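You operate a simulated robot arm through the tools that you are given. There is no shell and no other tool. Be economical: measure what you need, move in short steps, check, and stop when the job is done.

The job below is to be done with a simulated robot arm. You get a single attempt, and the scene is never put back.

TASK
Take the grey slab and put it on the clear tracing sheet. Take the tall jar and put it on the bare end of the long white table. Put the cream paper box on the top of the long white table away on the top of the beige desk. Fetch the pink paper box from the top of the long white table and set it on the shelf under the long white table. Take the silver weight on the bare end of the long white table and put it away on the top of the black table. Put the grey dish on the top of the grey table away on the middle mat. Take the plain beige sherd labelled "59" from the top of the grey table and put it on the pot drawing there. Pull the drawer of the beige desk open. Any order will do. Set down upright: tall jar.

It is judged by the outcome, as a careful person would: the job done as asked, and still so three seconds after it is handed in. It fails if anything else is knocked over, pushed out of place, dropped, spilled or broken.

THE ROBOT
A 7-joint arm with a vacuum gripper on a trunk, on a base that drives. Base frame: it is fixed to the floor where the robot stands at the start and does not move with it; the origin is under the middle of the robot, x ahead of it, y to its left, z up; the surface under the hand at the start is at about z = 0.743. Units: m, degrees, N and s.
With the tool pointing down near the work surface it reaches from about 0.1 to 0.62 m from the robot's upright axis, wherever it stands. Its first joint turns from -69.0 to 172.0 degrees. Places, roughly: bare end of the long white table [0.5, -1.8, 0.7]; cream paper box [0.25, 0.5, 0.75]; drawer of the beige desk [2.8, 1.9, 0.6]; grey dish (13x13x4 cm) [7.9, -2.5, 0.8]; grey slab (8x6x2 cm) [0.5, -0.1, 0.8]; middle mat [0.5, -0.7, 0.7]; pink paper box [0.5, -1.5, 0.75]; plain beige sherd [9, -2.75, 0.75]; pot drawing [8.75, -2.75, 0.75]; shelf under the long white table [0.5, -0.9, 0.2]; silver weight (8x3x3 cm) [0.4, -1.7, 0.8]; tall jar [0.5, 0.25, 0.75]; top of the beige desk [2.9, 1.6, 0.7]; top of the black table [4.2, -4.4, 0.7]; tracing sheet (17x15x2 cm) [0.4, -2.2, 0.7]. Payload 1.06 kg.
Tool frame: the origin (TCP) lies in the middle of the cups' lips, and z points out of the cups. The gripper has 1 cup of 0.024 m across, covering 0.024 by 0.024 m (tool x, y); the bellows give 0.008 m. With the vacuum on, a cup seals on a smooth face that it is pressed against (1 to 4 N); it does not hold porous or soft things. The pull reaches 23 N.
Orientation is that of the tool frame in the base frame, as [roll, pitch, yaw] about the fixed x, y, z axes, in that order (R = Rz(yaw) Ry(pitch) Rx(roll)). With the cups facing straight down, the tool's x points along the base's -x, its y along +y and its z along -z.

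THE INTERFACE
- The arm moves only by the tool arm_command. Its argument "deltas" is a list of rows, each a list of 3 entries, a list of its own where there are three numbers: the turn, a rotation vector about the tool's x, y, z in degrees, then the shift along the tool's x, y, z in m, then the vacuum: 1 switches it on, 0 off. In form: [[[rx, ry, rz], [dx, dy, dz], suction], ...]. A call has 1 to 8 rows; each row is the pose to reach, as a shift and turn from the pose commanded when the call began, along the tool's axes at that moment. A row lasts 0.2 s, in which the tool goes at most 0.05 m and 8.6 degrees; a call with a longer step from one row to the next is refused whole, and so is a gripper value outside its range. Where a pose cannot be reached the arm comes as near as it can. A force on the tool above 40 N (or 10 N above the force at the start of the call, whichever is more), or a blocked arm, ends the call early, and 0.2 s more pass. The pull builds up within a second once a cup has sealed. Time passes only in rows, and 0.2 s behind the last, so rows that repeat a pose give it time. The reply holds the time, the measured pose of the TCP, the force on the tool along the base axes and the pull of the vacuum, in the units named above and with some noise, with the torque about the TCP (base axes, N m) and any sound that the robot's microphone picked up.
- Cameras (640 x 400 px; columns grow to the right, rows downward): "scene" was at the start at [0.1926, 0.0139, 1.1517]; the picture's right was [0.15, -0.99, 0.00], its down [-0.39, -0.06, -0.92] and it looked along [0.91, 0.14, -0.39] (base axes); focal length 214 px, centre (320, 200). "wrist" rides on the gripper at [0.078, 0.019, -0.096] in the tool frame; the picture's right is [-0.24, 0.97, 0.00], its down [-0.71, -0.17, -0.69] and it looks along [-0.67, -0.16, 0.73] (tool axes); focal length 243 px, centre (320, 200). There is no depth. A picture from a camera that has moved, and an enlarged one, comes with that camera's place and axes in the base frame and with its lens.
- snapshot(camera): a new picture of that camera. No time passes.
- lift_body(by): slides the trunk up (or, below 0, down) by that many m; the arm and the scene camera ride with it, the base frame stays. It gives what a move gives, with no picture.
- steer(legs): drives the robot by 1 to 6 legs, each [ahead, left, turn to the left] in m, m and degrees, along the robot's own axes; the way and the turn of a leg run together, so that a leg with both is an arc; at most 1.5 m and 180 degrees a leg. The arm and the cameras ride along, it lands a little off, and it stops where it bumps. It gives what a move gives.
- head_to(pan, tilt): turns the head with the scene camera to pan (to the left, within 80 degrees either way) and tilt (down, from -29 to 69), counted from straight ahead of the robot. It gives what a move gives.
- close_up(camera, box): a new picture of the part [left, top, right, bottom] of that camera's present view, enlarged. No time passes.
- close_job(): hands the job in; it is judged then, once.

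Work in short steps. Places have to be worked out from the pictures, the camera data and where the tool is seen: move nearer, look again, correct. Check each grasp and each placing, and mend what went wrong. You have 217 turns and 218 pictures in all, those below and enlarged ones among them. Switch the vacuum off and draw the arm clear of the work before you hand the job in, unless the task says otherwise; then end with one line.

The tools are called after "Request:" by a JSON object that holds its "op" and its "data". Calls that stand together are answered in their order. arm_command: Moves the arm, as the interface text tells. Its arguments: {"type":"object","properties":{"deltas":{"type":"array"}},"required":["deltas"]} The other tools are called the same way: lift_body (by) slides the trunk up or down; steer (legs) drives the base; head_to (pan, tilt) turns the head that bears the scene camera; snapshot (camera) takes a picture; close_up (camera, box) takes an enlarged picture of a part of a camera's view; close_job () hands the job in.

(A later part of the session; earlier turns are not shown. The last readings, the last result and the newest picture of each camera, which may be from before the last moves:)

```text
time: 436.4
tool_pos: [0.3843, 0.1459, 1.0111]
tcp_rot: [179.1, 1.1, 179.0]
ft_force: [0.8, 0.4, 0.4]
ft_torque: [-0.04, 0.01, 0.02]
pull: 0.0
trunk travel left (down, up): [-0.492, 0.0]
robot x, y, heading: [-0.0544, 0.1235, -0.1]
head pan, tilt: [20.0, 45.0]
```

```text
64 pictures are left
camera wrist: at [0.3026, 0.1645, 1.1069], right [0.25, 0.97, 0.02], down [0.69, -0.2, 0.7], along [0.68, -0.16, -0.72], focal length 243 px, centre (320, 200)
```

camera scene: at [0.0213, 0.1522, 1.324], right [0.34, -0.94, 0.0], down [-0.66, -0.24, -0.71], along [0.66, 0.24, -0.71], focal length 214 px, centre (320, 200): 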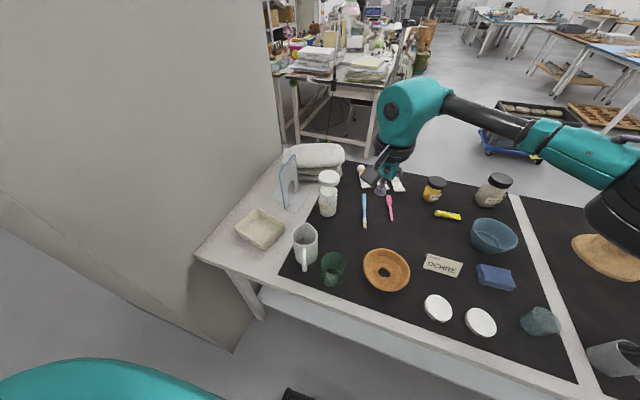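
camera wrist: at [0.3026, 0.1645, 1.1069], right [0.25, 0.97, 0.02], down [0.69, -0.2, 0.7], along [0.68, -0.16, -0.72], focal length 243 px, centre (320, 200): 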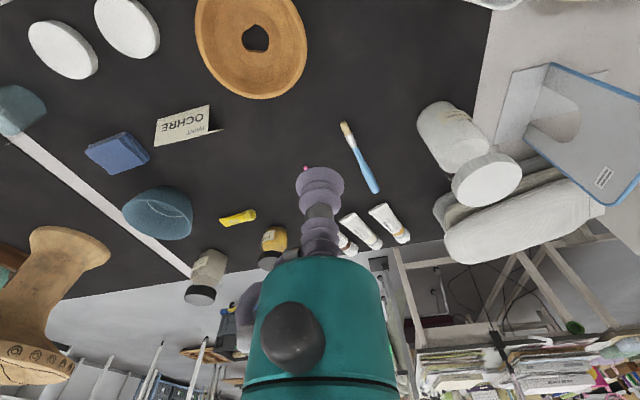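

Jar lid centre at about (0.505,0.300), top z≈0.91. Moving above it.

Request:
{"op": "arm_command", "data": {"deltas": [[[0, 0, 0], [-0.024, 0.031, 0], 0], [[0, 0, 0], [-0.047, 0.062, 0], 0], [[0, 0, 0], [-0.071, 0.094, 0], 0], [[0, 0, 0], [-0.095, 0.125, 0], 0], [[0, 0, 0], [-0.118, 0.156, 0.01], 0], [[0, 0, 0], [-0.118, 0.156, 0.05], 0]]}}

Request:
{"op": "snapshot", "data": {"camera": "wrist"}}

Request:
{"op": "close_up", "data": {"camera": "scene", "box": [280, 120, 400, 240]}}

```text
time: 437.9
tool_pos: [0.4511, 0.2311, 0.9773]
tcp_rot: [179.0, 1.1, 178.9]
ft_force: [1.0, -0.3, 0.1]
ft_torque: [0.02, -0.03, 0.02]
pull: 0.1
out of reach, approached as far as the arm can: row 3, 4, 5, 6
trunk travel left (down, up): [-0.492, 0.0]
robot x, y, heading: [-0.0568, 0.1252, -0.1]
head pan, tilt: [20.0, 45.0]
```

```text
63 pictures are left
camera wrist: at [0.3708, 0.2501, 1.0716], right [0.25, 0.97, 0.02], down [0.69, -0.2, 0.7], along [0.68, -0.16, -0.72], focal length 243 px, centre (320, 200)
```

wrist: 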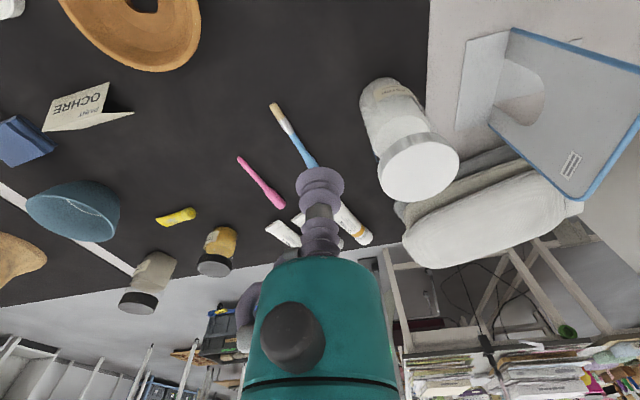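

```text
3.33 times, centred on (340, 180) of scene
camera zoom: at [0.0216, 0.1526, 1.3239], right [0.34, -0.94, 0.0], down [-0.66, -0.24, -0.71], along [0.66, 0.24, -0.71], focal length 715 px, centre (253, 267)
```

zoom: 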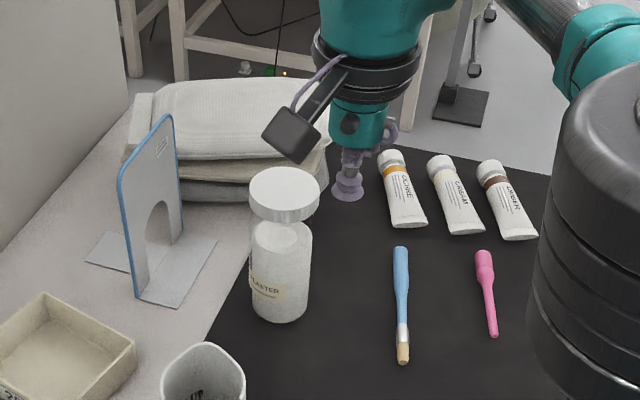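

Out of reach with the trunk so high. Retracting slightly, lowering the trunk 0.17 m, keeping hand height by raising the arm.

Request:
{"op": "arm_command", "data": {"deltas": [[[0, 0, 0], [0.03, -0.02, -0.02], 0], [[0, 0, 0], [0.06, -0.04, -0.05], 0], [[0, 0, 0], [0.07, -0.05, -0.09], 0], [[0, 0, 0], [0.07, -0.05, -0.13], 0]]}}

Request:
{"op": "lift_body", "data": {"by": -0.17}}

```text
time: 438.9
tool_pos: [0.3765, 0.1807, 1.1083]
tcp_rot: [179.1, 1.1, 178.9]
ft_force: [-0.7, -0.4, 0.3]
ft_torque: [0.02, 0.0, 0.01]
pull: 0.0
trunk travel left (down, up): [-0.492, 0.0]
robot x, y, heading: [-0.059, 0.1251, -0.1]
head pan, tilt: [20.0, 45.0]
```

```text
time: 440.8
tool_pos: [0.3783, 0.178, 0.9397]
tcp_rot: [179.2, 1.3, 179.0]
ft_force: [-0.3, 0.4, -0.7]
ft_torque: [-0.02, 0.01, -0.01]
pull: 0.1
trunk travel left (down, up): [-0.322, 0.17]
robot x, y, heading: [-0.0545, 0.1272, -0.1]
head pan, tilt: [20.0, 45.0]
```

Lid centre refined to (0.5095,0.301). Moving over it at z≈0.95.

Request:
{"op": "arm_command", "data": {"deltas": [[[0, 0, 0], [-0.03, 0.03, -0.01], 0], [[0, 0, 0], [-0.063, 0.062, -0.01], 0], [[0, 0, 0], [-0.096, 0.094, -0.01], 0], [[-0.8, -1.2, 0], [-0.129, 0.125, -0.01], 0]]}}

Request:
{"op": "snapshot", "data": {"camera": "wrist"}}

Request:
{"op": "close_up", "data": {"camera": "scene", "box": [260, 60, 420, 200]}}

```text
time: 441.8
tool_pos: [0.476, 0.2705, 0.951]
tcp_rot: [179.2, 1.2, 179.1]
ft_force: [0.2, 0.0, -0.2]
ft_torque: [0.01, 0.0, 0.01]
pull: 0.1
out of reach, approached as far as the arm can: row 4
trunk travel left (down, up): [-0.322, 0.17]
robot x, y, heading: [-0.0524, 0.1245, -0.0]
head pan, tilt: [20.0, 45.0]
```

```text
61 pictures are left
camera wrist: at [0.3955, 0.2887, 1.0453], right [0.25, 0.97, 0.02], down [0.69, -0.19, 0.7], along [0.68, -0.16, -0.72], focal length 243 px, centre (320, 200)
```

wrist: 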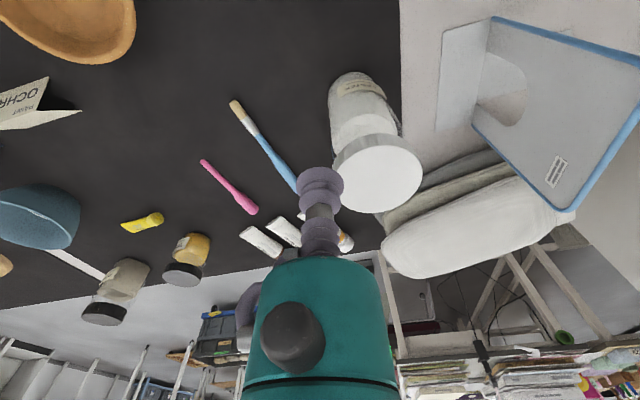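

```text
2.86 times, centred on (340, 130) of scene
camera zoom: at [0.1176, 0.1522, 1.1396], right [0.34, -0.94, 0.0], down [-0.66, -0.24, -0.71], along [0.66, 0.24, -0.71], focal length 613 px, centre (263, 400)
```

zoom: 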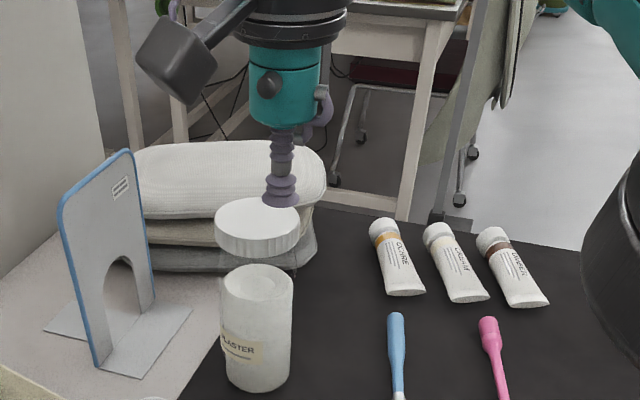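

Still at limit; driving the base 4 cm ahead and 7 cm left to gain reach.

Request:
{"op": "steer", "data": {"legs": [[0.04, 0.07, 0]]}}

```text
time: 443.1
tool_pos: [0.5168, 0.3395, 0.9513]
tcp_rot: [179.1, 1.0, 178.8]
ft_force: [0.6, -0.3, 0.2]
ft_torque: [0.03, 0.01, -0.01]
pull: 0.1
trunk travel left (down, up): [-0.322, 0.17]
robot x, y, heading: [-0.0134, 0.1953, -0.1]
head pan, tilt: [20.0, 45.0]
```

Request:
{"op": "arm_command", "data": {"deltas": [[[0.9, 1.1, 0], [0.0076, -0.036, 0], 1], [[0.9, 1.1, 0], [0.0076, -0.036, 0.02], 1], [[0.9, 1.1, 0], [0.0076, -0.036, 0.031], 1], [[0.9, 1.1, 0], [0.0076, -0.036, 0.037], 1], [[0.9, 1.1, 0], [0.0076, -0.036, 0.041], 1], [[0.9, 1.1, 0], [0.0076, -0.036, 0.041], 1]]}}

Request:
{"op": "snapshot", "data": {"camera": "wrist"}}

```text
time: 444.5
tool_pos: [0.5085, 0.3049, 0.9093]
tcp_rot: [-179.9, 0.2, 178.9]
ft_force: [-1.7, -1.5, 3.0]
ft_torque: [-0.04, 0.02, -0.01]
pull: 23.3
trunk travel left (down, up): [-0.322, 0.17]
robot x, y, heading: [-0.013, 0.1943, 0.2]
head pan, tilt: [20.0, 45.0]
```

```text
59 pictures are left
camera wrist: at [0.4292, 0.3241, 1.0051], right [0.25, 0.97, 0.0], down [0.7, -0.19, 0.69], along [0.66, -0.17, -0.73], focal length 243 px, centre (320, 200)
```

wrist: 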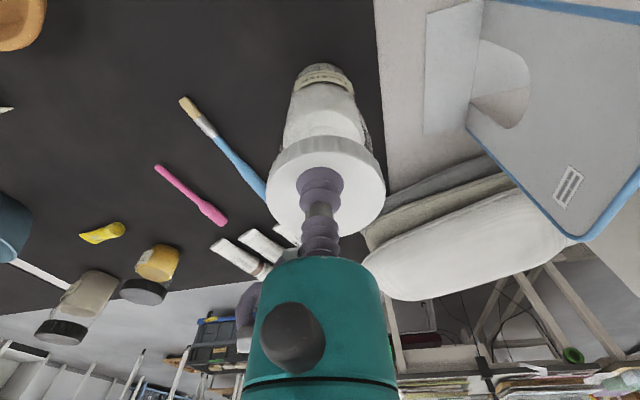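

Sealed on the lid. Lifting 6 cm and checking that the whole jar rises.

Request:
{"op": "arm_command", "data": {"deltas": [[[0, 0, 0], [0, 0, -0.005], 1], [[0, 0, 0], [0, 0, -0.02], 1], [[0, 0, 0], [0, 0, -0.04], 1], [[0, 0, 0], [0, 0, -0.06], 1]]}}

Request:
{"op": "close_up", "data": {"camera": "scene", "box": [240, 60, 420, 220]}}

```text
time: 445.5
tool_pos: [0.5096, 0.3048, 0.9685]
tcp_rot: [-180.0, -0.1, 178.9]
ft_force: [0.0, -0.1, -5.3]
ft_torque: [0.01, 0.07, 0.0]
pull: 22.9
trunk travel left (down, up): [-0.322, 0.17]
robot x, y, heading: [-0.015, 0.1957, -0.2]
head pan, tilt: [20.0, 45.0]
```

```text
2.50 times, centred on (330, 140) of scene
camera zoom: at [0.1577, 0.2219, 1.1396], right [0.34, -0.94, 0.0], down [-0.66, -0.24, -0.71], along [0.66, 0.24, -0.71], focal length 536 px, centre (295, 350)
```

zoom: 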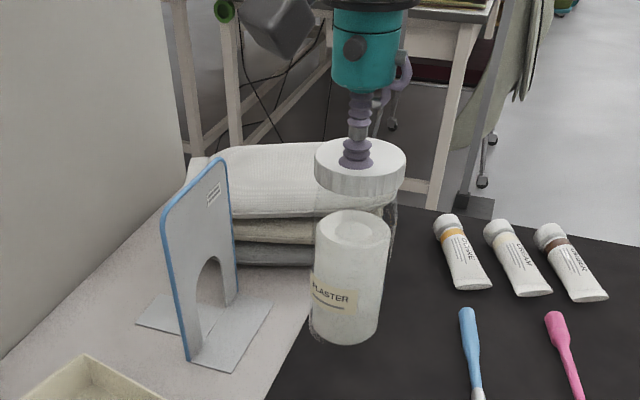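

The whole jar is up (5.3 N). Raising the trunk, backing off, and sliding right to the bare end.

Request:
{"op": "lift_body", "data": {"by": 0.17}}

Request:
{"op": "steer", "data": {"legs": [[-0.48, 0, 0], [0, -1.05, 0], [0, -1.05, 0]]}}

Request:
{"op": "head_to", "data": {"pan": 0, "tilt": 40}}

Request:
{"op": "snapshot", "data": {"camera": "scene"}}

```text
time: 447.4
tool_pos: [0.4709, 0.304, 1.2523]
tcp_rot: [179.8, 13.1, 178.8]
ft_force: [0.3, 0.4, -6.0]
ft_torque: [0.0, 0.17, 0.01]
pull: 23.0
trunk travel left (down, up): [-0.492, 0.0]
robot x, y, heading: [-0.0161, 0.1977, -0.1]
head pan, tilt: [20.0, 45.0]
```

```text
time: 468.6
tool_pos: [-0.044, -1.831, 1.2542]
tcp_rot: [179.7, 13.2, 177.2]
ft_force: [0.2, -0.3, -5.2]
ft_torque: [-0.03, 0.21, 0.0]
pull: 23.1
trunk travel left (down, up): [-0.492, 0.0]
robot x, y, heading: [-0.5314, -1.9277, -1.8]
head pan, tilt: [20.0, 45.0]
```

```text
time: 469.5
tool_pos: [-0.0431, -1.8297, 1.2541]
tcp_rot: [179.7, 13.1, 177.3]
ft_force: [-0.6, 0.8, -5.2]
ft_torque: [0.01, 0.2, 0.01]
pull: 22.5
trunk travel left (down, up): [-0.492, 0.0]
robot x, y, heading: [-0.5308, -1.925, -1.6]
head pan, tilt: [0.0, 40.0]
```

```text
57 pictures are left
camera scene: at [-0.4467, -1.9289, 1.3312], right [-0.03, -1.0, 0.0], down [-0.64, 0.02, -0.77], along [0.77, -0.02, -0.64], focal length 214 px, centre (320, 200)
```

scene: 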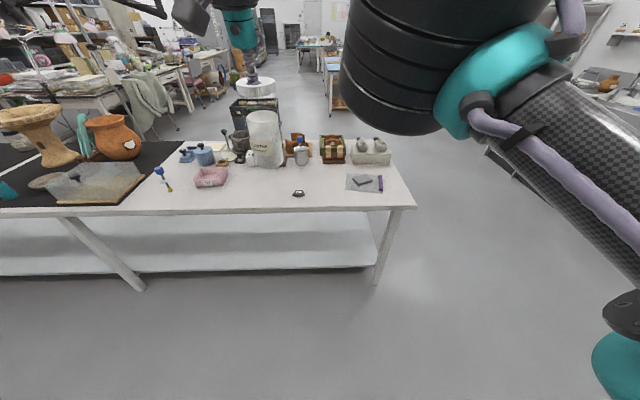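

Jar held, but the tool got tilted 13° during the trunk lift. Straightening and lowering the hand a little while over free floor.

Request:
{"op": "arm_command", "data": {"deltas": [[[0, 3, 0], [0.012, 0, 0.022], 1], [[0, 6, 0], [0.025, 0, 0.045], 1], [[0, 9, 0], [0.038, 0, 0.068], 1], [[0, 13, 0], [0.052, 0, 0.09], 1], [[0, 13, 0], [0.052, 0, 0.09], 1]]}}

Request:
{"op": "snapshot", "data": {"camera": "scene"}}

```text
time: 470.7
tool_pos: [-0.0756, -1.8293, 1.1546]
tcp_rot: [179.8, 0.2, 177.4]
ft_force: [0.2, 0.1, -5.8]
ft_torque: [-0.01, 0.07, -0.02]
pull: 23.0
trunk travel left (down, up): [-0.492, 0.0]
robot x, y, heading: [-0.5299, -1.9286, -1.8]
head pan, tilt: [0.0, 40.0]
```

```text
56 pictures are left
camera scene: at [-0.4469, -1.9289, 1.3313], right [-0.03, -1.0, 0.0], down [-0.64, 0.02, -0.77], along [0.77, -0.02, -0.64], focal length 214 px, centre (320, 200)
```

scene: 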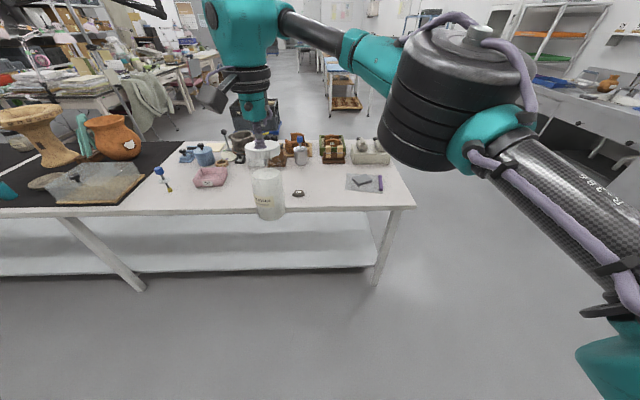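

Straight now. Driving ahead 0.5 m over the bare end.

Request:
{"op": "steer", "data": {"legs": [[0.5, 0, 1.8]]}}

Request:
{"op": "lift_body", "data": {"by": -0.17}}

Request:
{"op": "head_to", "data": {"pan": 0, "tilt": 50}}

Request:
{"op": "snapshot", "data": {"camera": "scene"}}

```text
time: 473.6
tool_pos: [0.4264, -1.8197, 1.1542]
tcp_rot: [179.7, 0.2, 179.3]
ft_force: [0.0, 0.4, -4.9]
ft_torque: [0.0, 0.07, -0.01]
pull: 23.3
trunk travel left (down, up): [-0.492, 0.0]
robot x, y, heading: [-0.0243, -1.9337, 0.0]
head pan, tilt: [0.0, 40.0]
```

```text
time: 475.6
tool_pos: [0.427, -1.8202, 0.9842]
tcp_rot: [179.7, 0.3, 179.2]
ft_force: [0.2, 0.2, -4.4]
ft_torque: [-0.03, 0.12, -0.01]
pull: 22.8
trunk travel left (down, up): [-0.322, 0.17]
robot x, y, heading: [-0.0271, -1.9307, 0.2]
head pan, tilt: [0.0, 40.0]
```

```text
time: 476.3
tool_pos: [0.4259, -1.8196, 0.983]
tcp_rot: [179.7, 0.2, 179.3]
ft_force: [-0.2, -0.3, -4.9]
ft_torque: [0.01, 0.11, 0.01]
pull: 22.3
trunk travel left (down, up): [-0.322, 0.17]
robot x, y, heading: [-0.0277, -1.9337, 0.6]
head pan, tilt: [0.0, 50.0]
```

```text
55 pictures are left
camera scene: at [0.1463, -1.9313, 1.1327], right [0.01, -1.0, 0.0], down [-0.77, 0.0, -0.64], along [0.64, 0.0, -0.77], focal length 214 px, centre (320, 200)
```

scene: 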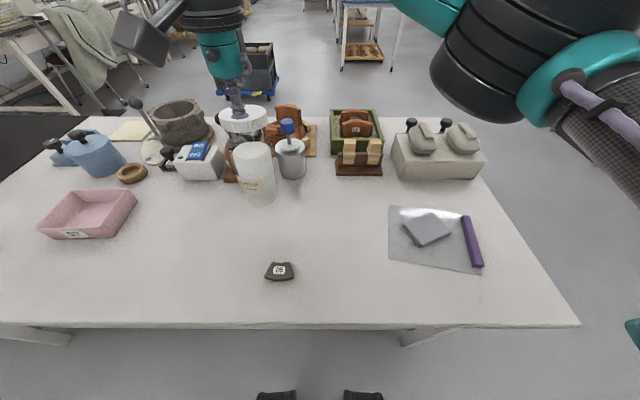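

Landing spot clear. Lowering the jar at about (0.42,-1.79).

Request:
{"op": "arm_command", "data": {"deltas": [[[0, 0, 0], [0.007, 0.03, 0.0], 1], [[0, 0, 0], [0.007, 0.03, 0.035], 1], [[0, 0, 0], [0.007, 0.03, 0.058], 1], [[0, 0, 0], [0.007, 0.03, 0.067], 1], [[0, 0, 0], [0.007, 0.03, 0.071], 1], [[0, 0, 0], [0.007, 0.03, 0.073], 1], [[0, 0, 0], [0.007, 0.03, 0.073], 1]]}}

```text
time: 477.9
tool_pos: [0.4185, -1.7887, 0.9116]
tcp_rot: [179.6, 0.2, 179.3]
ft_force: [-1.2, -0.2, -3.1]
ft_torque: [-0.03, 0.12, -0.01]
pull: 22.6
trunk travel left (down, up): [-0.322, 0.17]
robot x, y, heading: [-0.0263, -1.9361, 0.7]
head pan, tilt: [0.0, 50.0]
```

Request:
{"op": "arm_command", "data": {"deltas": [[[0, 0, 0], [0, 0, 0.001], 1], [[0, 0, 0], [0, 0, 0.002], 1], [[0, 0, 0], [0, 0, 0.003], 1], [[0, 0, 0], [0, 0, 0.003], 1]]}}

```text
time: 478.9
tool_pos: [0.4183, -1.7891, 0.9098]
tcp_rot: [179.7, 0.4, 179.2]
ft_force: [-2.7, -0.9, 16.5]
ft_torque: [0.01, 0.15, 0.01]
pull: 22.8
trunk travel left (down, up): [-0.322, 0.17]
robot x, y, heading: [-0.0264, -1.9314, 0.7]
head pan, tilt: [0.0, 50.0]
```

Firmly standing. Releasing and rising straight up.

Request:
{"op": "arm_command", "data": {"deltas": [[[0, 0, 0], [0, 0, -0.002], 0], [[0, 0, 0], [0, 0, -0.002], 0], [[0, 0, 0], [0, 0, -0.002], 0], [[0, 0, 0], [0, 0, -0.01], 0], [[0, 0, 0], [0, 0, -0.04], 0], [[0, 0, 0], [0, 0, -0.08], 0], [[0, 0, 0], [0, 0, -0.12], 0]]}}

Request:
{"op": "snapshot", "data": {"camera": "scene"}}

```text
time: 480.5
tool_pos: [0.4191, -1.7892, 1.0286]
tcp_rot: [179.8, 0.3, 179.2]
ft_force: [-0.6, -0.1, 0.2]
ft_torque: [-0.04, 0.03, 0.02]
pull: 0.0
trunk travel left (down, up): [-0.322, 0.17]
robot x, y, heading: [-0.0273, -1.9331, 0.2]
head pan, tilt: [0.0, 50.0]
```

```text
54 pictures are left
camera scene: at [0.1458, -1.9314, 1.1327], right [0.01, -1.0, 0.0], down [-0.77, 0.0, -0.64], along [0.64, 0.0, -0.77], focal length 214 px, centre (320, 200)
```

scene: 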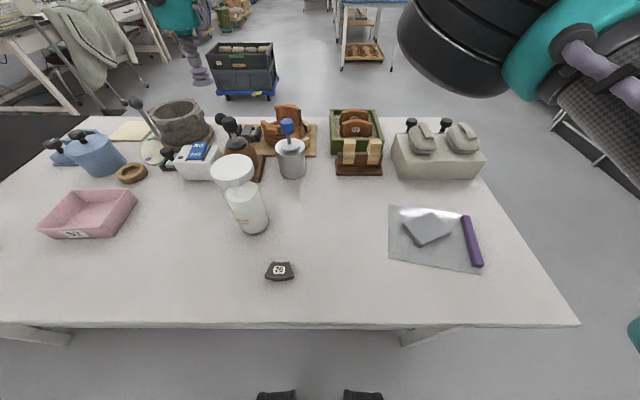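

Jar stands upright. Next the pink box at about (0.425,-1.42): backing off, sliding left 0.5, and approaching.

Request:
{"op": "steer", "data": {"legs": [[-0.35, 0, -0.2], [0, 0.5, 0], [0.35, 0, 0]]}}

Request:
{"op": "snapshot", "data": {"camera": "scene"}}

Request:
{"op": "snapshot", "data": {"camera": "wrist"}}

```text
time: 489.0
tool_pos: [0.4208, -1.2953, 1.0278]
tcp_rot: [179.7, 0.1, 179.0]
ft_force: [-0.1, -0.3, 0.2]
ft_torque: [-0.02, 0.02, 0.04]
pull: 0.2
trunk travel left (down, up): [-0.322, 0.17]
robot x, y, heading: [-0.0294, -1.4364, 0.2]
head pan, tilt: [0.0, 50.0]
```

```text
53 pictures are left
camera scene: at [0.1455, -1.4365, 1.1326], right [0.0, -1.0, 0.0], down [-0.77, 0.0, -0.64], along [0.64, 0.0, -0.77], focal length 214 px, centre (320, 200)
```

scene: 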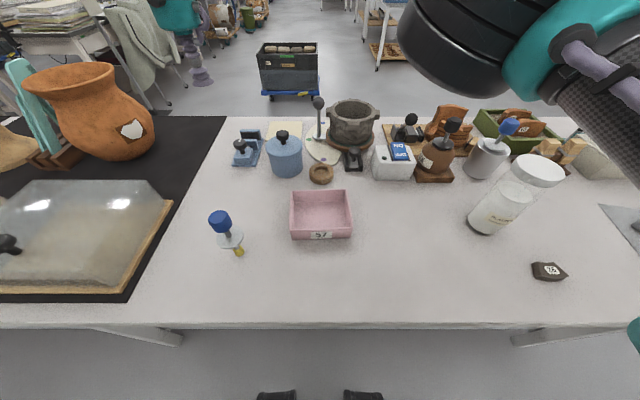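

```text
52 pictures are left
camera wrist: at [0.3407, -1.2765, 1.123], right [0.25, 0.97, 0.01], down [0.7, -0.19, 0.69], along [0.67, -0.17, -0.73], focal length 243 px, centre (320, 200)
```

wrist: 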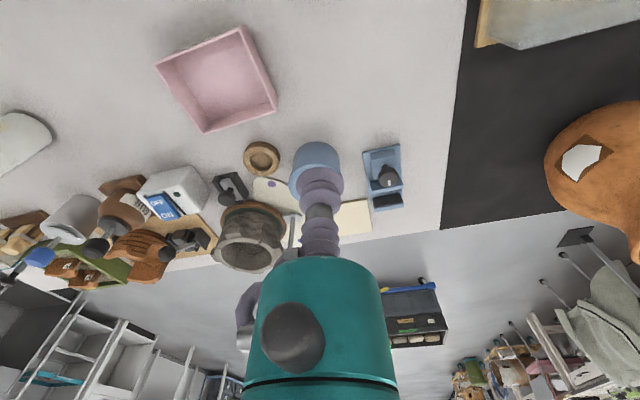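

Pink box floor centre ≈(0.425,-1.44). Moving over and descending inside it.

Request:
{"op": "arm_command", "data": {"deltas": [[[0, 0, 0], [-0.002, -0.048, 0], 0], [[0, 0, 0], [-0.004, -0.097, 0], 0], [[0, 0, 0], [-0.0065, -0.145, 0], 0], [[0, 0, 0], [-0.0065, -0.145, 0.05], 0], [[0, 0, 0], [-0.0065, -0.145, 0.1], 0], [[0, 0, 0], [-0.0065, -0.145, 0.15], 0], [[0, 0, 0], [-0.0065, -0.145, 0.2], 0]]}}

Request:
{"op": "snapshot", "data": {"camera": "wrist"}}

```text
time: 490.6
tool_pos: [0.427, -1.4397, 0.8271]
tcp_rot: [179.7, 0.2, 179.0]
ft_force: [0.3, -0.9, 0.9]
ft_torque: [-0.01, -0.01, 0.0]
pull: 0.1
trunk travel left (down, up): [-0.322, 0.17]
robot x, y, heading: [-0.0306, -1.4374, 0.0]
head pan, tilt: [0.0, 50.0]
```

```text
51 pictures are left
camera wrist: at [0.3473, -1.4202, 0.9217], right [0.25, 0.97, 0.01], down [0.7, -0.19, 0.69], along [0.67, -0.17, -0.73], focal length 243 px, centre (320, 200)
```

wrist: 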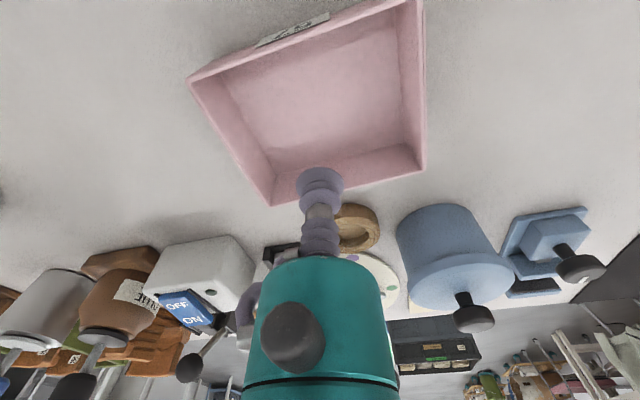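

Floor centre at (0.412,-1.432). Correcting and pressing with vacuum.

Request:
{"op": "arm_command", "data": {"deltas": [[[0, 0, 0], [0.015, 0.008, 0.02], 1], [[0, 0, 0], [0.015, 0.008, 0.055], 1], [[0, 0, 0], [0.015, 0.008, 0.07], 1], [[0, 0, 0], [0.015, 0.008, 0.076], 1], [[0, 0, 0], [0.015, 0.008, 0.08], 1], [[0, 0, 0], [0.015, 0.008, 0.082], 1], [[0, 0, 0], [0.015, 0.008, 0.082], 1]]}}

```text
time: 492.2
tool_pos: [0.4106, -1.4311, 0.7448]
tcp_rot: [179.7, 0.2, 179.0]
ft_force: [0.2, 0.2, 0.8]
ft_torque: [-0.01, -0.03, -0.01]
pull: 22.5
trunk travel left (down, up): [-0.322, 0.17]
robot x, y, heading: [-0.0255, -1.4339, -0.2]
head pan, tilt: [0.0, 50.0]
```

Sealed. Lifting and backing off from the table.

Request:
{"op": "arm_command", "data": {"deltas": [[[0, 0, 0], [0, 0, -0.015], 1], [[0, 0, 0], [0, 0, -0.05], 1], [[0, 0, 0], [0, 0, -0.1], 1], [[0, 0, 0], [0, 0, -0.15], 1], [[0, 0, 0], [0, 0, -0.2], 1], [[0, 0, 0], [0, 0, -0.24], 1]]}}

Request:
{"op": "steer", "data": {"legs": [[-0.5, 0, 0]]}}

Request:
{"op": "lift_body", "data": {"by": -0.322}}

Request:
{"op": "snapshot", "data": {"camera": "scene"}}

```text
time: 493.6
tool_pos: [0.4073, -1.4322, 0.9881]
tcp_rot: [179.8, 0.3, 179.2]
ft_force: [0.7, -0.3, -1.1]
ft_torque: [-0.03, 0.01, 0.01]
pull: 23.8
trunk travel left (down, up): [-0.322, 0.17]
robot x, y, heading: [-0.0304, -1.4363, 0.3]
head pan, tilt: [0.0, 50.0]
```

```text
time: 496.6
tool_pos: [-0.0949, -1.4336, 0.9869]
tcp_rot: [179.7, 0.3, 178.9]
ft_force: [-0.3, -0.5, 0.2]
ft_torque: [-0.01, -0.03, 0.03]
pull: 23.3
trunk travel left (down, up): [-0.322, 0.17]
robot x, y, heading: [-0.5274, -1.4374, -0.2]
head pan, tilt: [0.0, 50.0]
```

```text
time: 499.8
tool_pos: [-0.0948, -1.432, 0.6655]
tcp_rot: [179.6, 0.2, 178.9]
ft_force: [-0.3, 0.1, -0.1]
ft_torque: [0.0, -0.01, -0.02]
pull: 23.0
trunk travel left (down, up): [0.0, 0.492]
robot x, y, heading: [-0.5294, -1.4391, -0.1]
head pan, tilt: [0.0, 50.0]
```

```text
50 pictures are left
camera scene: at [-0.2651, -1.4372, 0.8068], right [0.0, -1.0, 0.0], down [-0.77, 0.0, -0.64], along [0.64, 0.0, -0.77], focal length 214 px, centre (320, 200)
```

scene: 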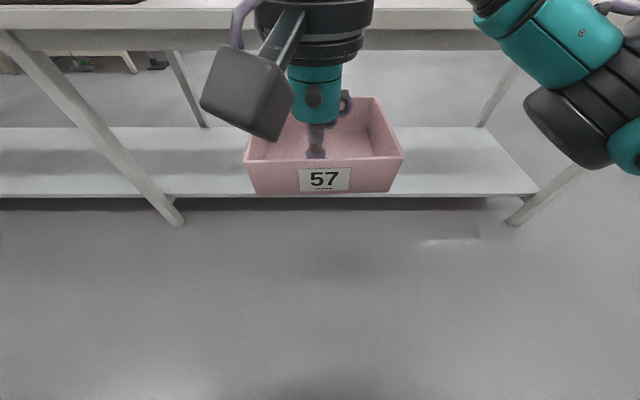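

Table underside and shelf visible; bay is clear from y≈-0.85 to -2.3, shelf front edge x≈0.27, z≈0.2. Lowering the hand to z≈0.30.

Request:
{"op": "arm_command", "data": {"deltas": [[[0, 0, 0], [0, 0, 0.045], 1], [[0, 0, 0], [0, 0, 0.09], 1], [[0, 0, 0], [0, 0, 0.135], 1], [[0, 0, 0], [0, 0, 0.18], 1], [[0, 0, 0], [0, 0, 0.225], 1], [[0, 0, 0], [0, 0, 0.27], 1], [[0, 0, 0], [0, 0, 0.315], 1], [[0, 0, 0], [0, 0, 0.36], 1]]}}

Request:
{"op": "steer", "data": {"legs": [[0.25, 0, 0]]}}

Request:
{"op": "head_to", "data": {"pan": 0, "tilt": 30}}

Request:
{"op": "snapshot", "data": {"camera": "scene"}}

```text
time: 501.6
tool_pos: [-0.0944, -1.4312, 0.3038]
tcp_rot: [179.7, 0.3, 178.9]
ft_force: [0.1, -0.1, 0.5]
ft_torque: [-0.01, 0.03, 0.01]
pull: 23.7
trunk travel left (down, up): [0.0, 0.492]
robot x, y, heading: [-0.5315, -1.4371, -0.2]
head pan, tilt: [0.0, 50.0]
```

```text
time: 503.4
tool_pos: [0.1512, -1.4341, 0.3049]
tcp_rot: [179.7, 0.1, 178.6]
ft_force: [0.1, -0.2, 0.5]
ft_torque: [-0.01, 0.0, -0.01]
pull: 23.0
trunk travel left (down, up): [0.0, 0.492]
robot x, y, heading: [-0.2823, -1.4392, -0.6]
head pan, tilt: [0.0, 50.0]
```

```text
time: 504.2
tool_pos: [0.1508, -1.4356, 0.3051]
tcp_rot: [179.8, 0.2, 178.6]
ft_force: [0.2, -0.4, -0.6]
ft_torque: [-0.03, -0.02, 0.01]
pull: 22.6
trunk travel left (down, up): [0.0, 0.492]
robot x, y, heading: [-0.2841, -1.4392, -0.5]
head pan, tilt: [0.0, 30.0]
```

```text
49 pictures are left
camera scene: at [-0.0056, -1.4394, 0.8363], right [-0.01, -1.0, 0.0], down [-0.5, 0.0, -0.87], along [0.87, -0.01, -0.5], focal length 214 px, centre (320, 200)
```

scene: 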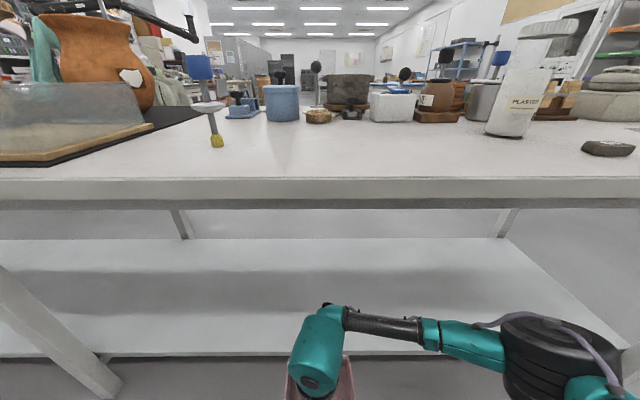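

Clear: wrist and elbow are below the table's underside (≈0.69). Driving 0.14 m further in, then extending the arm 8 cm.

Request:
{"op": "steer", "data": {"legs": [[0.14, 0, 0.5]]}}

Request:
{"op": "arm_command", "data": {"deltas": [[[0, 0, 0], [-0.03, 0, 0], 1], [[0, 0, 0], [-0.06, 0, 0], 1], [[0, 0, 0], [-0.085, 0, 0.0], 1], [[0, 0, 0], [-0.085, 0, 0.04], 1], [[0, 0, 0], [-0.085, 0, 0.07], 1]]}}

Request:
{"op": "snapshot", "data": {"camera": "wrist"}}

Request:
{"op": "snapshot", "data": {"camera": "scene"}}

```text
time: 505.5
tool_pos: [0.29, -1.43, 0.3045]
tcp_rot: [179.7, 0.2, 179.2]
ft_force: [-0.4, 0.2, 0.1]
ft_torque: [0.04, -0.05, 0.02]
pull: 22.9
trunk travel left (down, up): [0.0, 0.492]
robot x, y, heading: [-0.1474, -1.4378, 0.4]
head pan, tilt: [0.0, 30.0]
```

```text
time: 506.7
tool_pos: [0.3767, -1.4316, 0.2363]
tcp_rot: [179.7, 0.3, 179.2]
ft_force: [0.4, 0.6, -1.1]
ft_torque: [-0.03, -0.02, -0.01]
pull: 22.5
trunk travel left (down, up): [0.0, 0.492]
robot x, y, heading: [-0.1484, -1.4393, 0.2]
head pan, tilt: [0.0, 30.0]
```

```text
48 pictures are left
camera wrist: at [0.297, -1.4132, 0.3315], right [0.25, 0.97, 0.01], down [0.7, -0.18, 0.69], along [0.67, -0.17, -0.73], focal length 243 px, centre (320, 200)
```

wrist: 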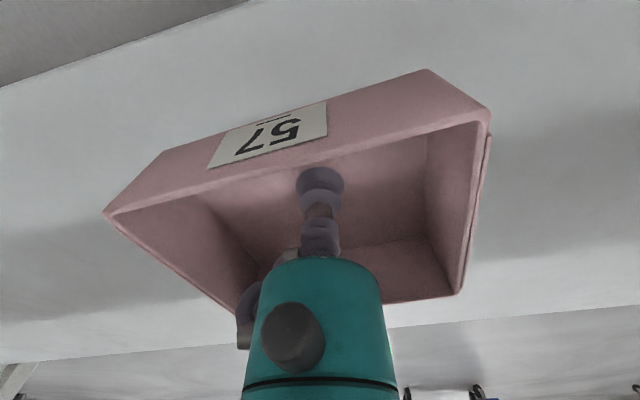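

```text
47 pictures are left
camera scene: at [0.1327, -1.4366, 0.8364], right [0.0, -1.0, 0.0], down [-0.5, 0.0, -0.87], along [0.87, 0.0, -0.5], focal length 214 px, centre (320, 200)
```

scene: 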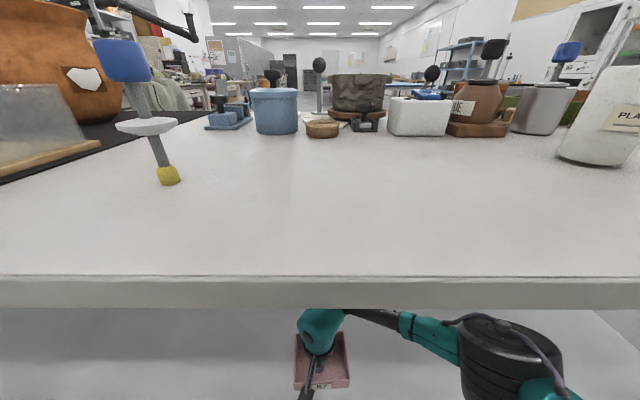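

The box is fully over the shelf, with margin to the front edge. Lowering to contact.

Request:
{"op": "arm_command", "data": {"deltas": [[[0, 0, 0], [0, 0, 0.01], 1], [[0, 0, 0], [0, 0, 0.018], 1], [[0, 0, 0], [0, 0, 0.025], 1], [[0, 0, 0], [0, 0, 0.03], 1], [[0, 0, 0], [0, 0, 0.034], 1]]}}

```text
time: 507.9
tool_pos: [0.3747, -1.4306, 0.2011]
tcp_rot: [179.7, 0.2, 179.4]
ft_force: [-0.1, -0.6, -0.1]
ft_torque: [0.01, -0.01, 0.0]
pull: 23.0
trunk travel left (down, up): [0.0, 0.492]
robot x, y, heading: [-0.1476, -1.4378, 0.1]
head pan, tilt: [0.0, 30.0]
```

Request:
{"op": "arm_command", "data": {"deltas": [[[0, 0, 0], [0, 0, 0.003], 1], [[0, 0, 0], [0, 0, 0.006], 1], [[0, 0, 0], [0, 0, 0.009], 1], [[0, 0, 0], [0, 0, 0.012], 1], [[0, 0, 0], [0, 0, 0.015], 1], [[0, 0, 0], [0, 0, 0.018], 1]]}}

```text
time: 509.3
tool_pos: [0.3747, -1.4306, 0.1828]
tcp_rot: [179.7, 0.2, 179.2]
ft_force: [-0.8, 0.3, 0.4]
ft_torque: [-0.02, -0.01, -0.01]
pull: 23.0
trunk travel left (down, up): [0.0, 0.492]
robot x, y, heading: [-0.1479, -1.4376, 0.3]
head pan, tilt: [0.0, 30.0]
```

Still no contact at z 0.183; continuing.

Request:
{"op": "arm_command", "data": {"deltas": [[[0, 0, 0], [0, 0, 0.004], 1], [[0, 0, 0], [0, 0, 0.008], 1], [[0, 0, 0], [0, 0, 0.012], 1], [[0, 0, 0], [0, 0, 0.016], 1], [[0, 0, 0], [0, 0, 0.02], 1], [[0, 0, 0], [0, 0, 0.024], 1], [[0, 0, 0], [0, 0, 0.028], 1]]}}

Request:
{"op": "snapshot", "data": {"camera": "wrist"}}

```text
time: 510.4
tool_pos: [0.376, -1.4305, 0.1694]
tcp_rot: [179.7, 0.1, 179.2]
ft_force: [-10.1, -5.5, 22.3]
ft_torque: [0.07, -0.21, -0.02]
pull: 22.8
trunk travel left (down, up): [0.0, 0.492]
robot x, y, heading: [-0.1468, -1.4362, 0.2]
head pan, tilt: [0.0, 30.0]
stopped in row 5: the force on the tool passed its limit at 47 N (the readings are from after the stop); the commanded pose is now the measured one
```

```text
46 pictures are left
camera wrist: at [0.2966, -1.4111, 0.2651], right [0.25, 0.97, 0.01], down [0.7, -0.19, 0.69], along [0.67, -0.17, -0.73], focal length 243 px, centre (320, 200)
```

wrist: 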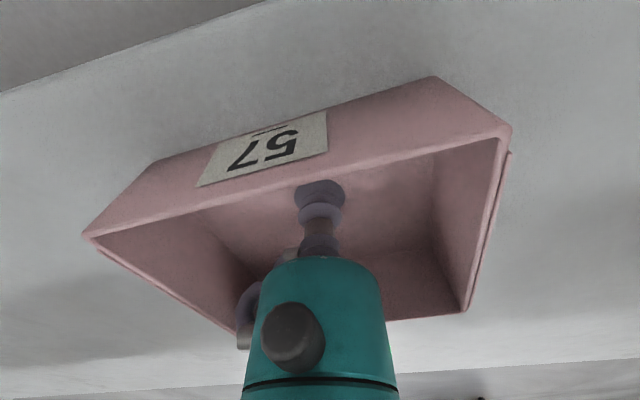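

On the shelf (z≈0.17). Releasing and withdrawing upward inside the bay.

Request:
{"op": "arm_command", "data": {"deltas": [[[0, 0, 0], [0, 0, -0.003], 0], [[0, 0, 0], [0, 0, -0.003], 0], [[0, 0, 0], [0, 0, -0.003], 0], [[0, 0, 0], [0, 0, -0.02], 0], [[0, 0, 0], [0, 0, -0.06], 0], [[0, 0, 0], [0, 0, -0.1], 0], [[0, 0, 0], [0.03, 0, -0.13], 0], [[0, 0, 0], [0.07, 0, -0.135], 0]]}}

Request:
{"op": "steer", "data": {"legs": [[-0.4, 0, 0]]}}

Request:
{"op": "snapshot", "data": {"camera": "scene"}}

```text
time: 512.2
tool_pos: [0.3065, -1.4305, 0.3045]
tcp_rot: [179.8, 0.3, 179.3]
ft_force: [0.1, 0.5, -0.1]
ft_torque: [-0.01, 0.03, 0.01]
pull: 0.1
trunk travel left (down, up): [0.0, 0.492]
robot x, y, heading: [-0.1462, -1.4423, 0.2]
head pan, tilt: [0.0, 30.0]
```

```text
time: 514.7
tool_pos: [-0.0944, -1.4331, 0.3023]
tcp_rot: [179.8, 0.2, 178.9]
ft_force: [1.1, 0.0, -0.1]
ft_torque: [-0.02, -0.02, 0.03]
pull: 0.0
trunk travel left (down, up): [0.0, 0.492]
robot x, y, heading: [-0.5477, -1.4392, -0.3]
head pan, tilt: [0.0, 30.0]
```

```text
45 pictures are left
camera scene: at [-0.2667, -1.4388, 0.8363], right [0.0, -1.0, 0.0], down [-0.5, 0.0, -0.87], along [0.87, 0.0, -0.5], focal length 214 px, centre (320, 200)
```

scene: 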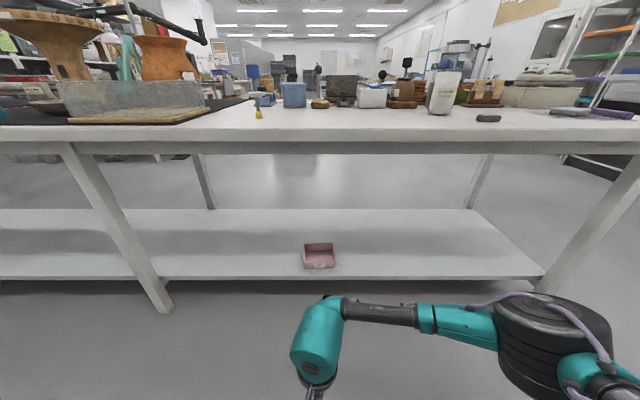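

Pink box rests on the shelf. Next the cream box at about (0.36,0.485): raising trunk and hand, sliding left 1.64 m.

Request:
{"op": "lift_body", "data": {"by": 0.3}}

Request:
{"op": "arm_command", "data": {"deltas": [[[0, 0, 0], [0, 0, -0.05], 0], [[0, 0, 0], [0, 0, -0.1], 0], [[0, 0, 0], [0, 0, -0.15], 0], [[0, 0, 0], [0, 0, -0.2], 0], [[0, 0, 0], [0, 0, -0.25], 0], [[0, 0, 0], [0, 0, -0.3], 0], [[0, 0, 0], [0, 0, -0.35], 0], [[0, 0, 0], [0.04, 0, -0.38], 0]]}}

Request:
{"op": "steer", "data": {"legs": [[0, 0.82, 0.3], [0, 0.82, 0], [0.4, 0, 0]]}}

Request:
{"op": "head_to", "data": {"pan": 35, "tilt": 45}}

Request:
{"op": "snapshot", "data": {"camera": "scene"}}

Request:
{"op": "snapshot", "data": {"camera": "wrist"}}

```text
time: 517.7
tool_pos: [-0.0934, -1.434, 0.6047]
tcp_rot: [179.7, 0.1, 179.0]
ft_force: [-0.8, -0.6, 0.3]
ft_torque: [0.0, 0.0, 0.02]
pull: 0.1
trunk travel left (down, up): [-0.3, 0.192]
robot x, y, heading: [-0.5462, -1.4378, -0.0]
head pan, tilt: [0.0, 30.0]
```

```text
time: 519.5
tool_pos: [-0.134, -1.4361, 0.9837]
tcp_rot: [179.7, 0.2, 178.9]
ft_force: [0.5, -0.5, 0.3]
ft_torque: [0.0, -0.01, 0.0]
pull: 0.1
trunk travel left (down, up): [-0.3, 0.192]
robot x, y, heading: [-0.5443, -1.4406, -0.2]
head pan, tilt: [0.0, 30.0]
```

```text
time: 536.1
tool_pos: [0.2437, 0.1894, 0.9829]
tcp_rot: [179.7, 0.2, -179.8]
ft_force: [0.3, 0.0, 0.0]
ft_torque: [0.0, 0.0, 0.01]
pull: 0.1
trunk travel left (down, up): [-0.3, 0.192]
robot x, y, heading: [-0.1726, 0.178, 1.1]
head pan, tilt: [0.0, 30.0]
```

```text
time: 537.1
tool_pos: [0.2427, 0.1891, 0.9836]
tcp_rot: [179.7, 0.2, -179.8]
ft_force: [0.4, -0.8, -0.1]
ft_torque: [0.04, -0.03, -0.01]
pull: 0.0
trunk travel left (down, up): [-0.3, 0.192]
robot x, y, heading: [-0.1689, 0.177, 1.4]
head pan, tilt: [35.0, 45.0]
```

```text
44 pictures are left
camera scene: at [-0.0028, 0.2276, 1.1183], right [0.59, -0.81, 0.0], down [-0.57, -0.42, -0.71], along [0.57, 0.42, -0.71], focal length 214 px, centre (320, 200)
```

scene: 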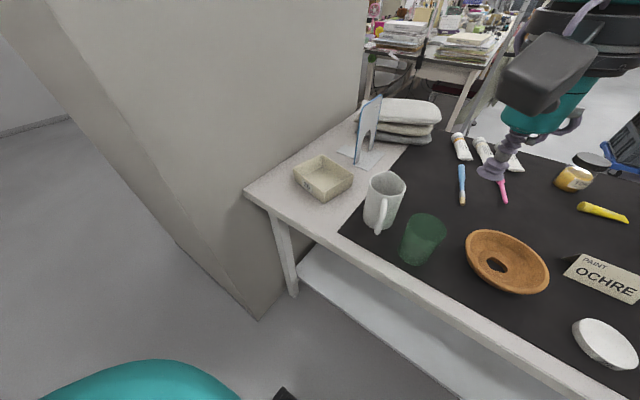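

```text
43 pictures are left
camera wrist: at [0.163, 0.2075, 1.079], right [0.23, 0.97, 0.01], down [0.71, -0.17, 0.69], along [0.67, -0.16, -0.73], focal length 243 px, centre (320, 200)
```

wrist: 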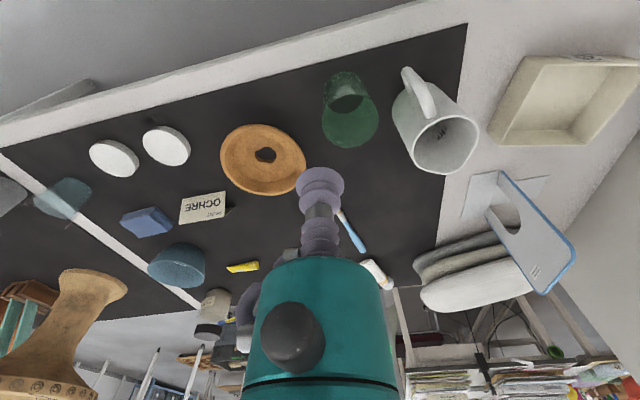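

Cream box floor centre ≈(0.36,0.488). Driving ahead 0.12 m, then moving the hand over it.

Request:
{"op": "steer", "data": {"legs": [[0.12, 0, -1.3]]}}

Request:
{"op": "arm_command", "data": {"deltas": [[[0, 0, 0], [0, 0.048, 0], 0], [[0, 0, 0], [0, 0.096, 0], 0], [[0, 0, 0], [0, 0.144, 0], 0], [[0, 0, 0], [0, 0.192, 0], 0], [[0, 0, 0], [0, 0.24, 0], 0], [[0, 0, 0], [0, 0.285, 0], 0], [[0, 0, 0], [0, 0.305, 0.04], 0], [[0, 0, 0], [0, 0.305, 0.085], 0]]}}

Request:
{"op": "snapshot", "data": {"camera": "wrist"}}

```text
time: 538.3
tool_pos: [0.3629, 0.1804, 0.983]
tcp_rot: [179.7, 0.2, 178.8]
ft_force: [0.5, 0.3, -0.4]
ft_torque: [0.01, 0.03, 0.02]
pull: 0.1
trunk travel left (down, up): [-0.3, 0.192]
robot x, y, heading: [-0.0467, 0.1772, -0.4]
head pan, tilt: [35.0, 45.0]
```

```text
time: 540.1
tool_pos: [0.3781, 0.3935, 0.9292]
tcp_rot: [179.8, 0.2, 178.8]
ft_force: [0.7, 0.2, -0.1]
ft_torque: [0.03, -0.04, 0.02]
pull: 0.0
out of reach, approached as far as the arm can: row 5, 6, 7, 8
trunk travel left (down, up): [-0.3, 0.192]
robot x, y, heading: [-0.0473, 0.1785, -0.3]
head pan, tilt: [35.0, 45.0]
```

```text
42 pictures are left
camera wrist: at [0.298, 0.4131, 1.0253], right [0.26, 0.97, 0.01], down [0.7, -0.19, 0.69], along [0.67, -0.17, -0.73], focal length 243 px, centre (320, 200)
```

wrist: 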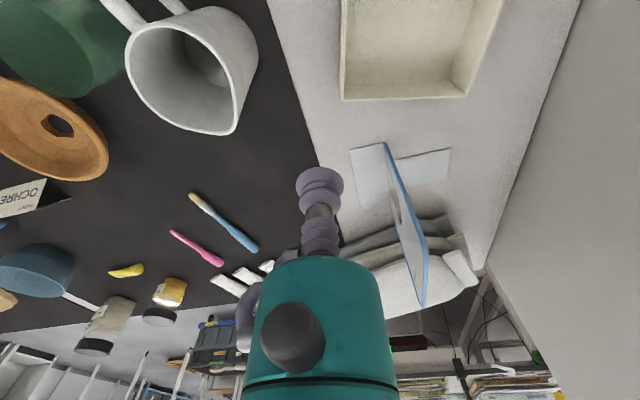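

Reach is limited at this angle. Raising a bit and shifting the base left 0.11 m (back 3 cm), pillar clearance is fine.

Request:
{"op": "arm_command", "data": {"deltas": [[[0, 0, 0], [0.01, -0.02, -0.045], 0]]}}

Request:
{"op": "steer", "data": {"legs": [[-0.02, 0.11, 0.3]]}}

Request:
{"op": "snapshot", "data": {"camera": "wrist"}}

```text
refused: row 1 steps farther than a row can; nothing moved
```

```text
time: 541.7
tool_pos: [0.3564, 0.507, 0.9296]
tcp_rot: [179.8, 0.1, 179.1]
ft_force: [-0.9, 0.8, 0.4]
ft_torque: [-0.01, 0.03, -0.03]
pull: 0.1
trunk travel left (down, up): [-0.3, 0.192]
robot x, y, heading: [-0.0676, 0.2866, 0.2]
head pan, tilt: [35.0, 45.0]
```

```text
41 pictures are left
camera wrist: at [0.2771, 0.5253, 1.0253], right [0.25, 0.97, 0.01], down [0.7, -0.19, 0.69], along [0.67, -0.17, -0.73], focal length 243 px, centre (320, 200)
```

wrist: 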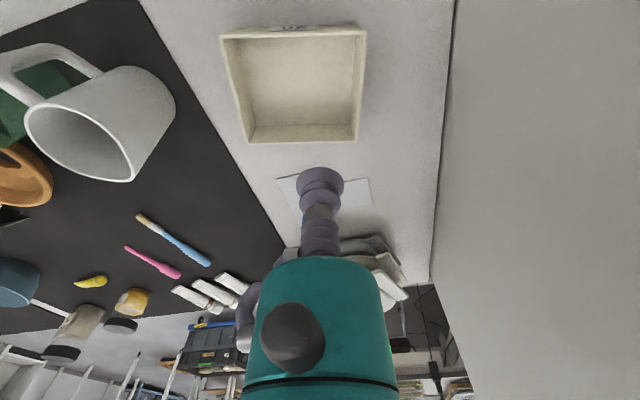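

Box floor centre (0.361,0.483). Shifting and descending.

Request:
{"op": "arm_command", "data": {"deltas": [[[0, 0, 0], [-0.005, -0.024, 0.03], 1], [[0, 0, 0], [-0.005, -0.024, 0.075], 1], [[0, 0, 0], [-0.005, -0.024, 0.12], 1], [[0, 0, 0], [-0.005, -0.024, 0.16], 1], [[0, 0, 0], [-0.005, -0.024, 0.173], 1], [[0, 0, 0], [-0.005, -0.024, 0.18], 1], [[0, 0, 0], [-0.005, -0.024, 0.184], 1], [[0, 0, 0], [-0.005, -0.024, 0.184], 1]]}}

```text
time: 543.5
tool_pos: [0.361, 0.4818, 0.7457]
tcp_rot: [179.7, 0.2, 179.1]
ft_force: [0.3, -0.9, -0.1]
ft_torque: [0.04, -0.05, -0.01]
pull: 22.6
trunk travel left (down, up): [-0.3, 0.192]
robot x, y, heading: [-0.0687, 0.2873, 0.3]
head pan, tilt: [35.0, 45.0]
```

Sealed. Lifting, and starting the route around the table's right end.

Request:
{"op": "arm_command", "data": {"deltas": [[[0, 0, 0], [0, 0, -0.015], 1], [[0, 0, 0], [0, 0, -0.05], 1], [[0, 0, 0], [0, 0, -0.1], 1], [[0, 0, 0], [0, 0, -0.15], 1], [[0, 0, 0], [0, 0, -0.2], 1], [[0, 0, 0], [0, 0, -0.25], 1]]}}

Request:
{"op": "steer", "data": {"legs": [[-0.45, 0, 0], [0, -1.1, 0], [0, -1.1, 0]]}}

```text
time: 544.9
tool_pos: [0.3613, 0.48, 0.9969]
tcp_rot: [179.7, 0.1, 179.0]
ft_force: [0.0, -0.6, -0.3]
ft_torque: [0.03, -0.01, 0.01]
pull: 22.5
trunk travel left (down, up): [-0.3, 0.192]
robot x, y, heading: [-0.0697, 0.285, -0.0]
head pan, tilt: [35.0, 45.0]
```

```text
time: 566.9
tool_pos: [-0.093, -1.7451, 0.9969]
tcp_rot: [179.7, 0.3, 178.5]
ft_force: [0.2, 0.4, -0.1]
ft_torque: [-0.01, -0.02, 0.03]
pull: 23.2
trunk travel left (down, up): [-0.3, 0.192]
robot x, y, heading: [-0.5232, -1.93, -0.4]
head pan, tilt: [35.0, 45.0]
```

Box held. Forward, right past the table end, then ahead along the aisle.

Request:
{"op": "steer", "data": {"legs": [[0.45, 0, 0.4], [0, -1.3, 0], [1.45, 0, 0]]}}

Request:
{"op": "head_to", "data": {"pan": 60, "tilt": 20}}

Request:
{"op": "snapshot", "data": {"camera": "scene"}}

```text
time: 587.9
tool_pos: [1.784, -3.1022, 0.9961]
tcp_rot: [179.8, 0.3, 178.5]
ft_force: [0.8, -0.6, -0.1]
ft_torque: [0.0, 0.01, 0.0]
pull: 23.1
trunk travel left (down, up): [-0.3, 0.192]
robot x, y, heading: [1.3466, -3.2886, -0.7]
head pan, tilt: [35.0, 45.0]
```

```text
time: 588.8
tool_pos: [1.7826, -3.1041, 0.9962]
tcp_rot: [179.7, 0.2, 178.4]
ft_force: [-0.1, -0.3, -0.6]
ft_torque: [0.01, 0.03, 0.02]
pull: 23.2
trunk travel left (down, up): [-0.3, 0.192]
robot x, y, heading: [1.3489, -3.2928, -0.6]
head pan, tilt: [60.0, 20.0]
```

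```text
40 pictures are left
camera scene: at [1.4985, -3.2102, 1.1569], right [0.86, -0.51, 0.0], down [-0.17, -0.3, -0.94], along [0.48, 0.81, -0.34], focal length 214 px, centre (320, 200)
```

scene: 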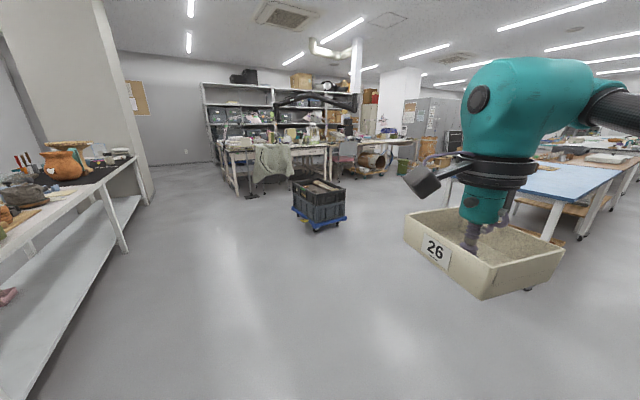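

Open floor toward the desk. Turning left and driving up to about (1.75,-1.0).

Request:
{"op": "steer", "data": {"legs": [[0, 0, 90.6], [1.2, -0.2, 0], [1.1, -0.2, 0]]}}

Request:
{"op": "head_to", "data": {"pan": -15, "tilt": 20}}

Request:
{"op": "snapshot", "data": {"camera": "scene"}}

```text
time: 604.3
tool_pos: [1.5937, -0.5189, 0.9958]
tcp_rot: [179.7, 0.1, -92.1]
ft_force: [-0.2, -0.1, -1.7]
ft_torque: [0.01, 0.01, 0.02]
pull: 22.1
trunk travel left (down, up): [-0.3, 0.192]
robot x, y, heading: [1.7774, -0.9536, 88.9]
head pan, tilt: [60.0, 20.0]
```

```text
time: 605.8
tool_pos: [1.5955, -0.5193, 0.9957]
tcp_rot: [179.7, 0.2, -92.1]
ft_force: [-0.4, -0.1, -0.3]
ft_torque: [0.04, 0.0, 0.01]
pull: 22.7
trunk travel left (down, up): [-0.3, 0.192]
robot x, y, heading: [1.7794, -0.9556, 89.4]
head pan, tilt: [-15.0, 20.0]
```

```text
39 pictures are left
camera scene: at [1.805, -0.762, 1.1569], right [0.96, -0.28, 0.0], down [-0.09, -0.33, -0.94], along [0.26, 0.9, -0.34], focal length 214 px, centre (320, 200)
```

scene: 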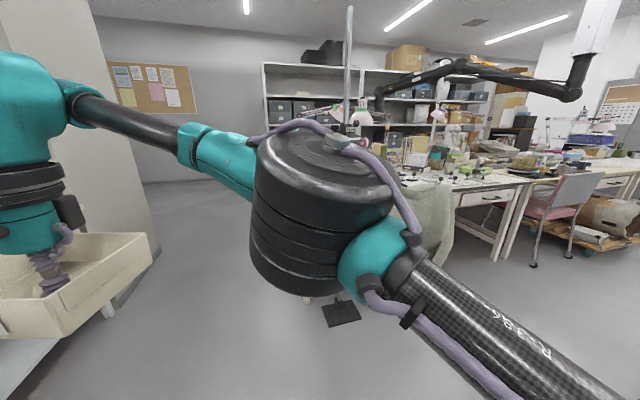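

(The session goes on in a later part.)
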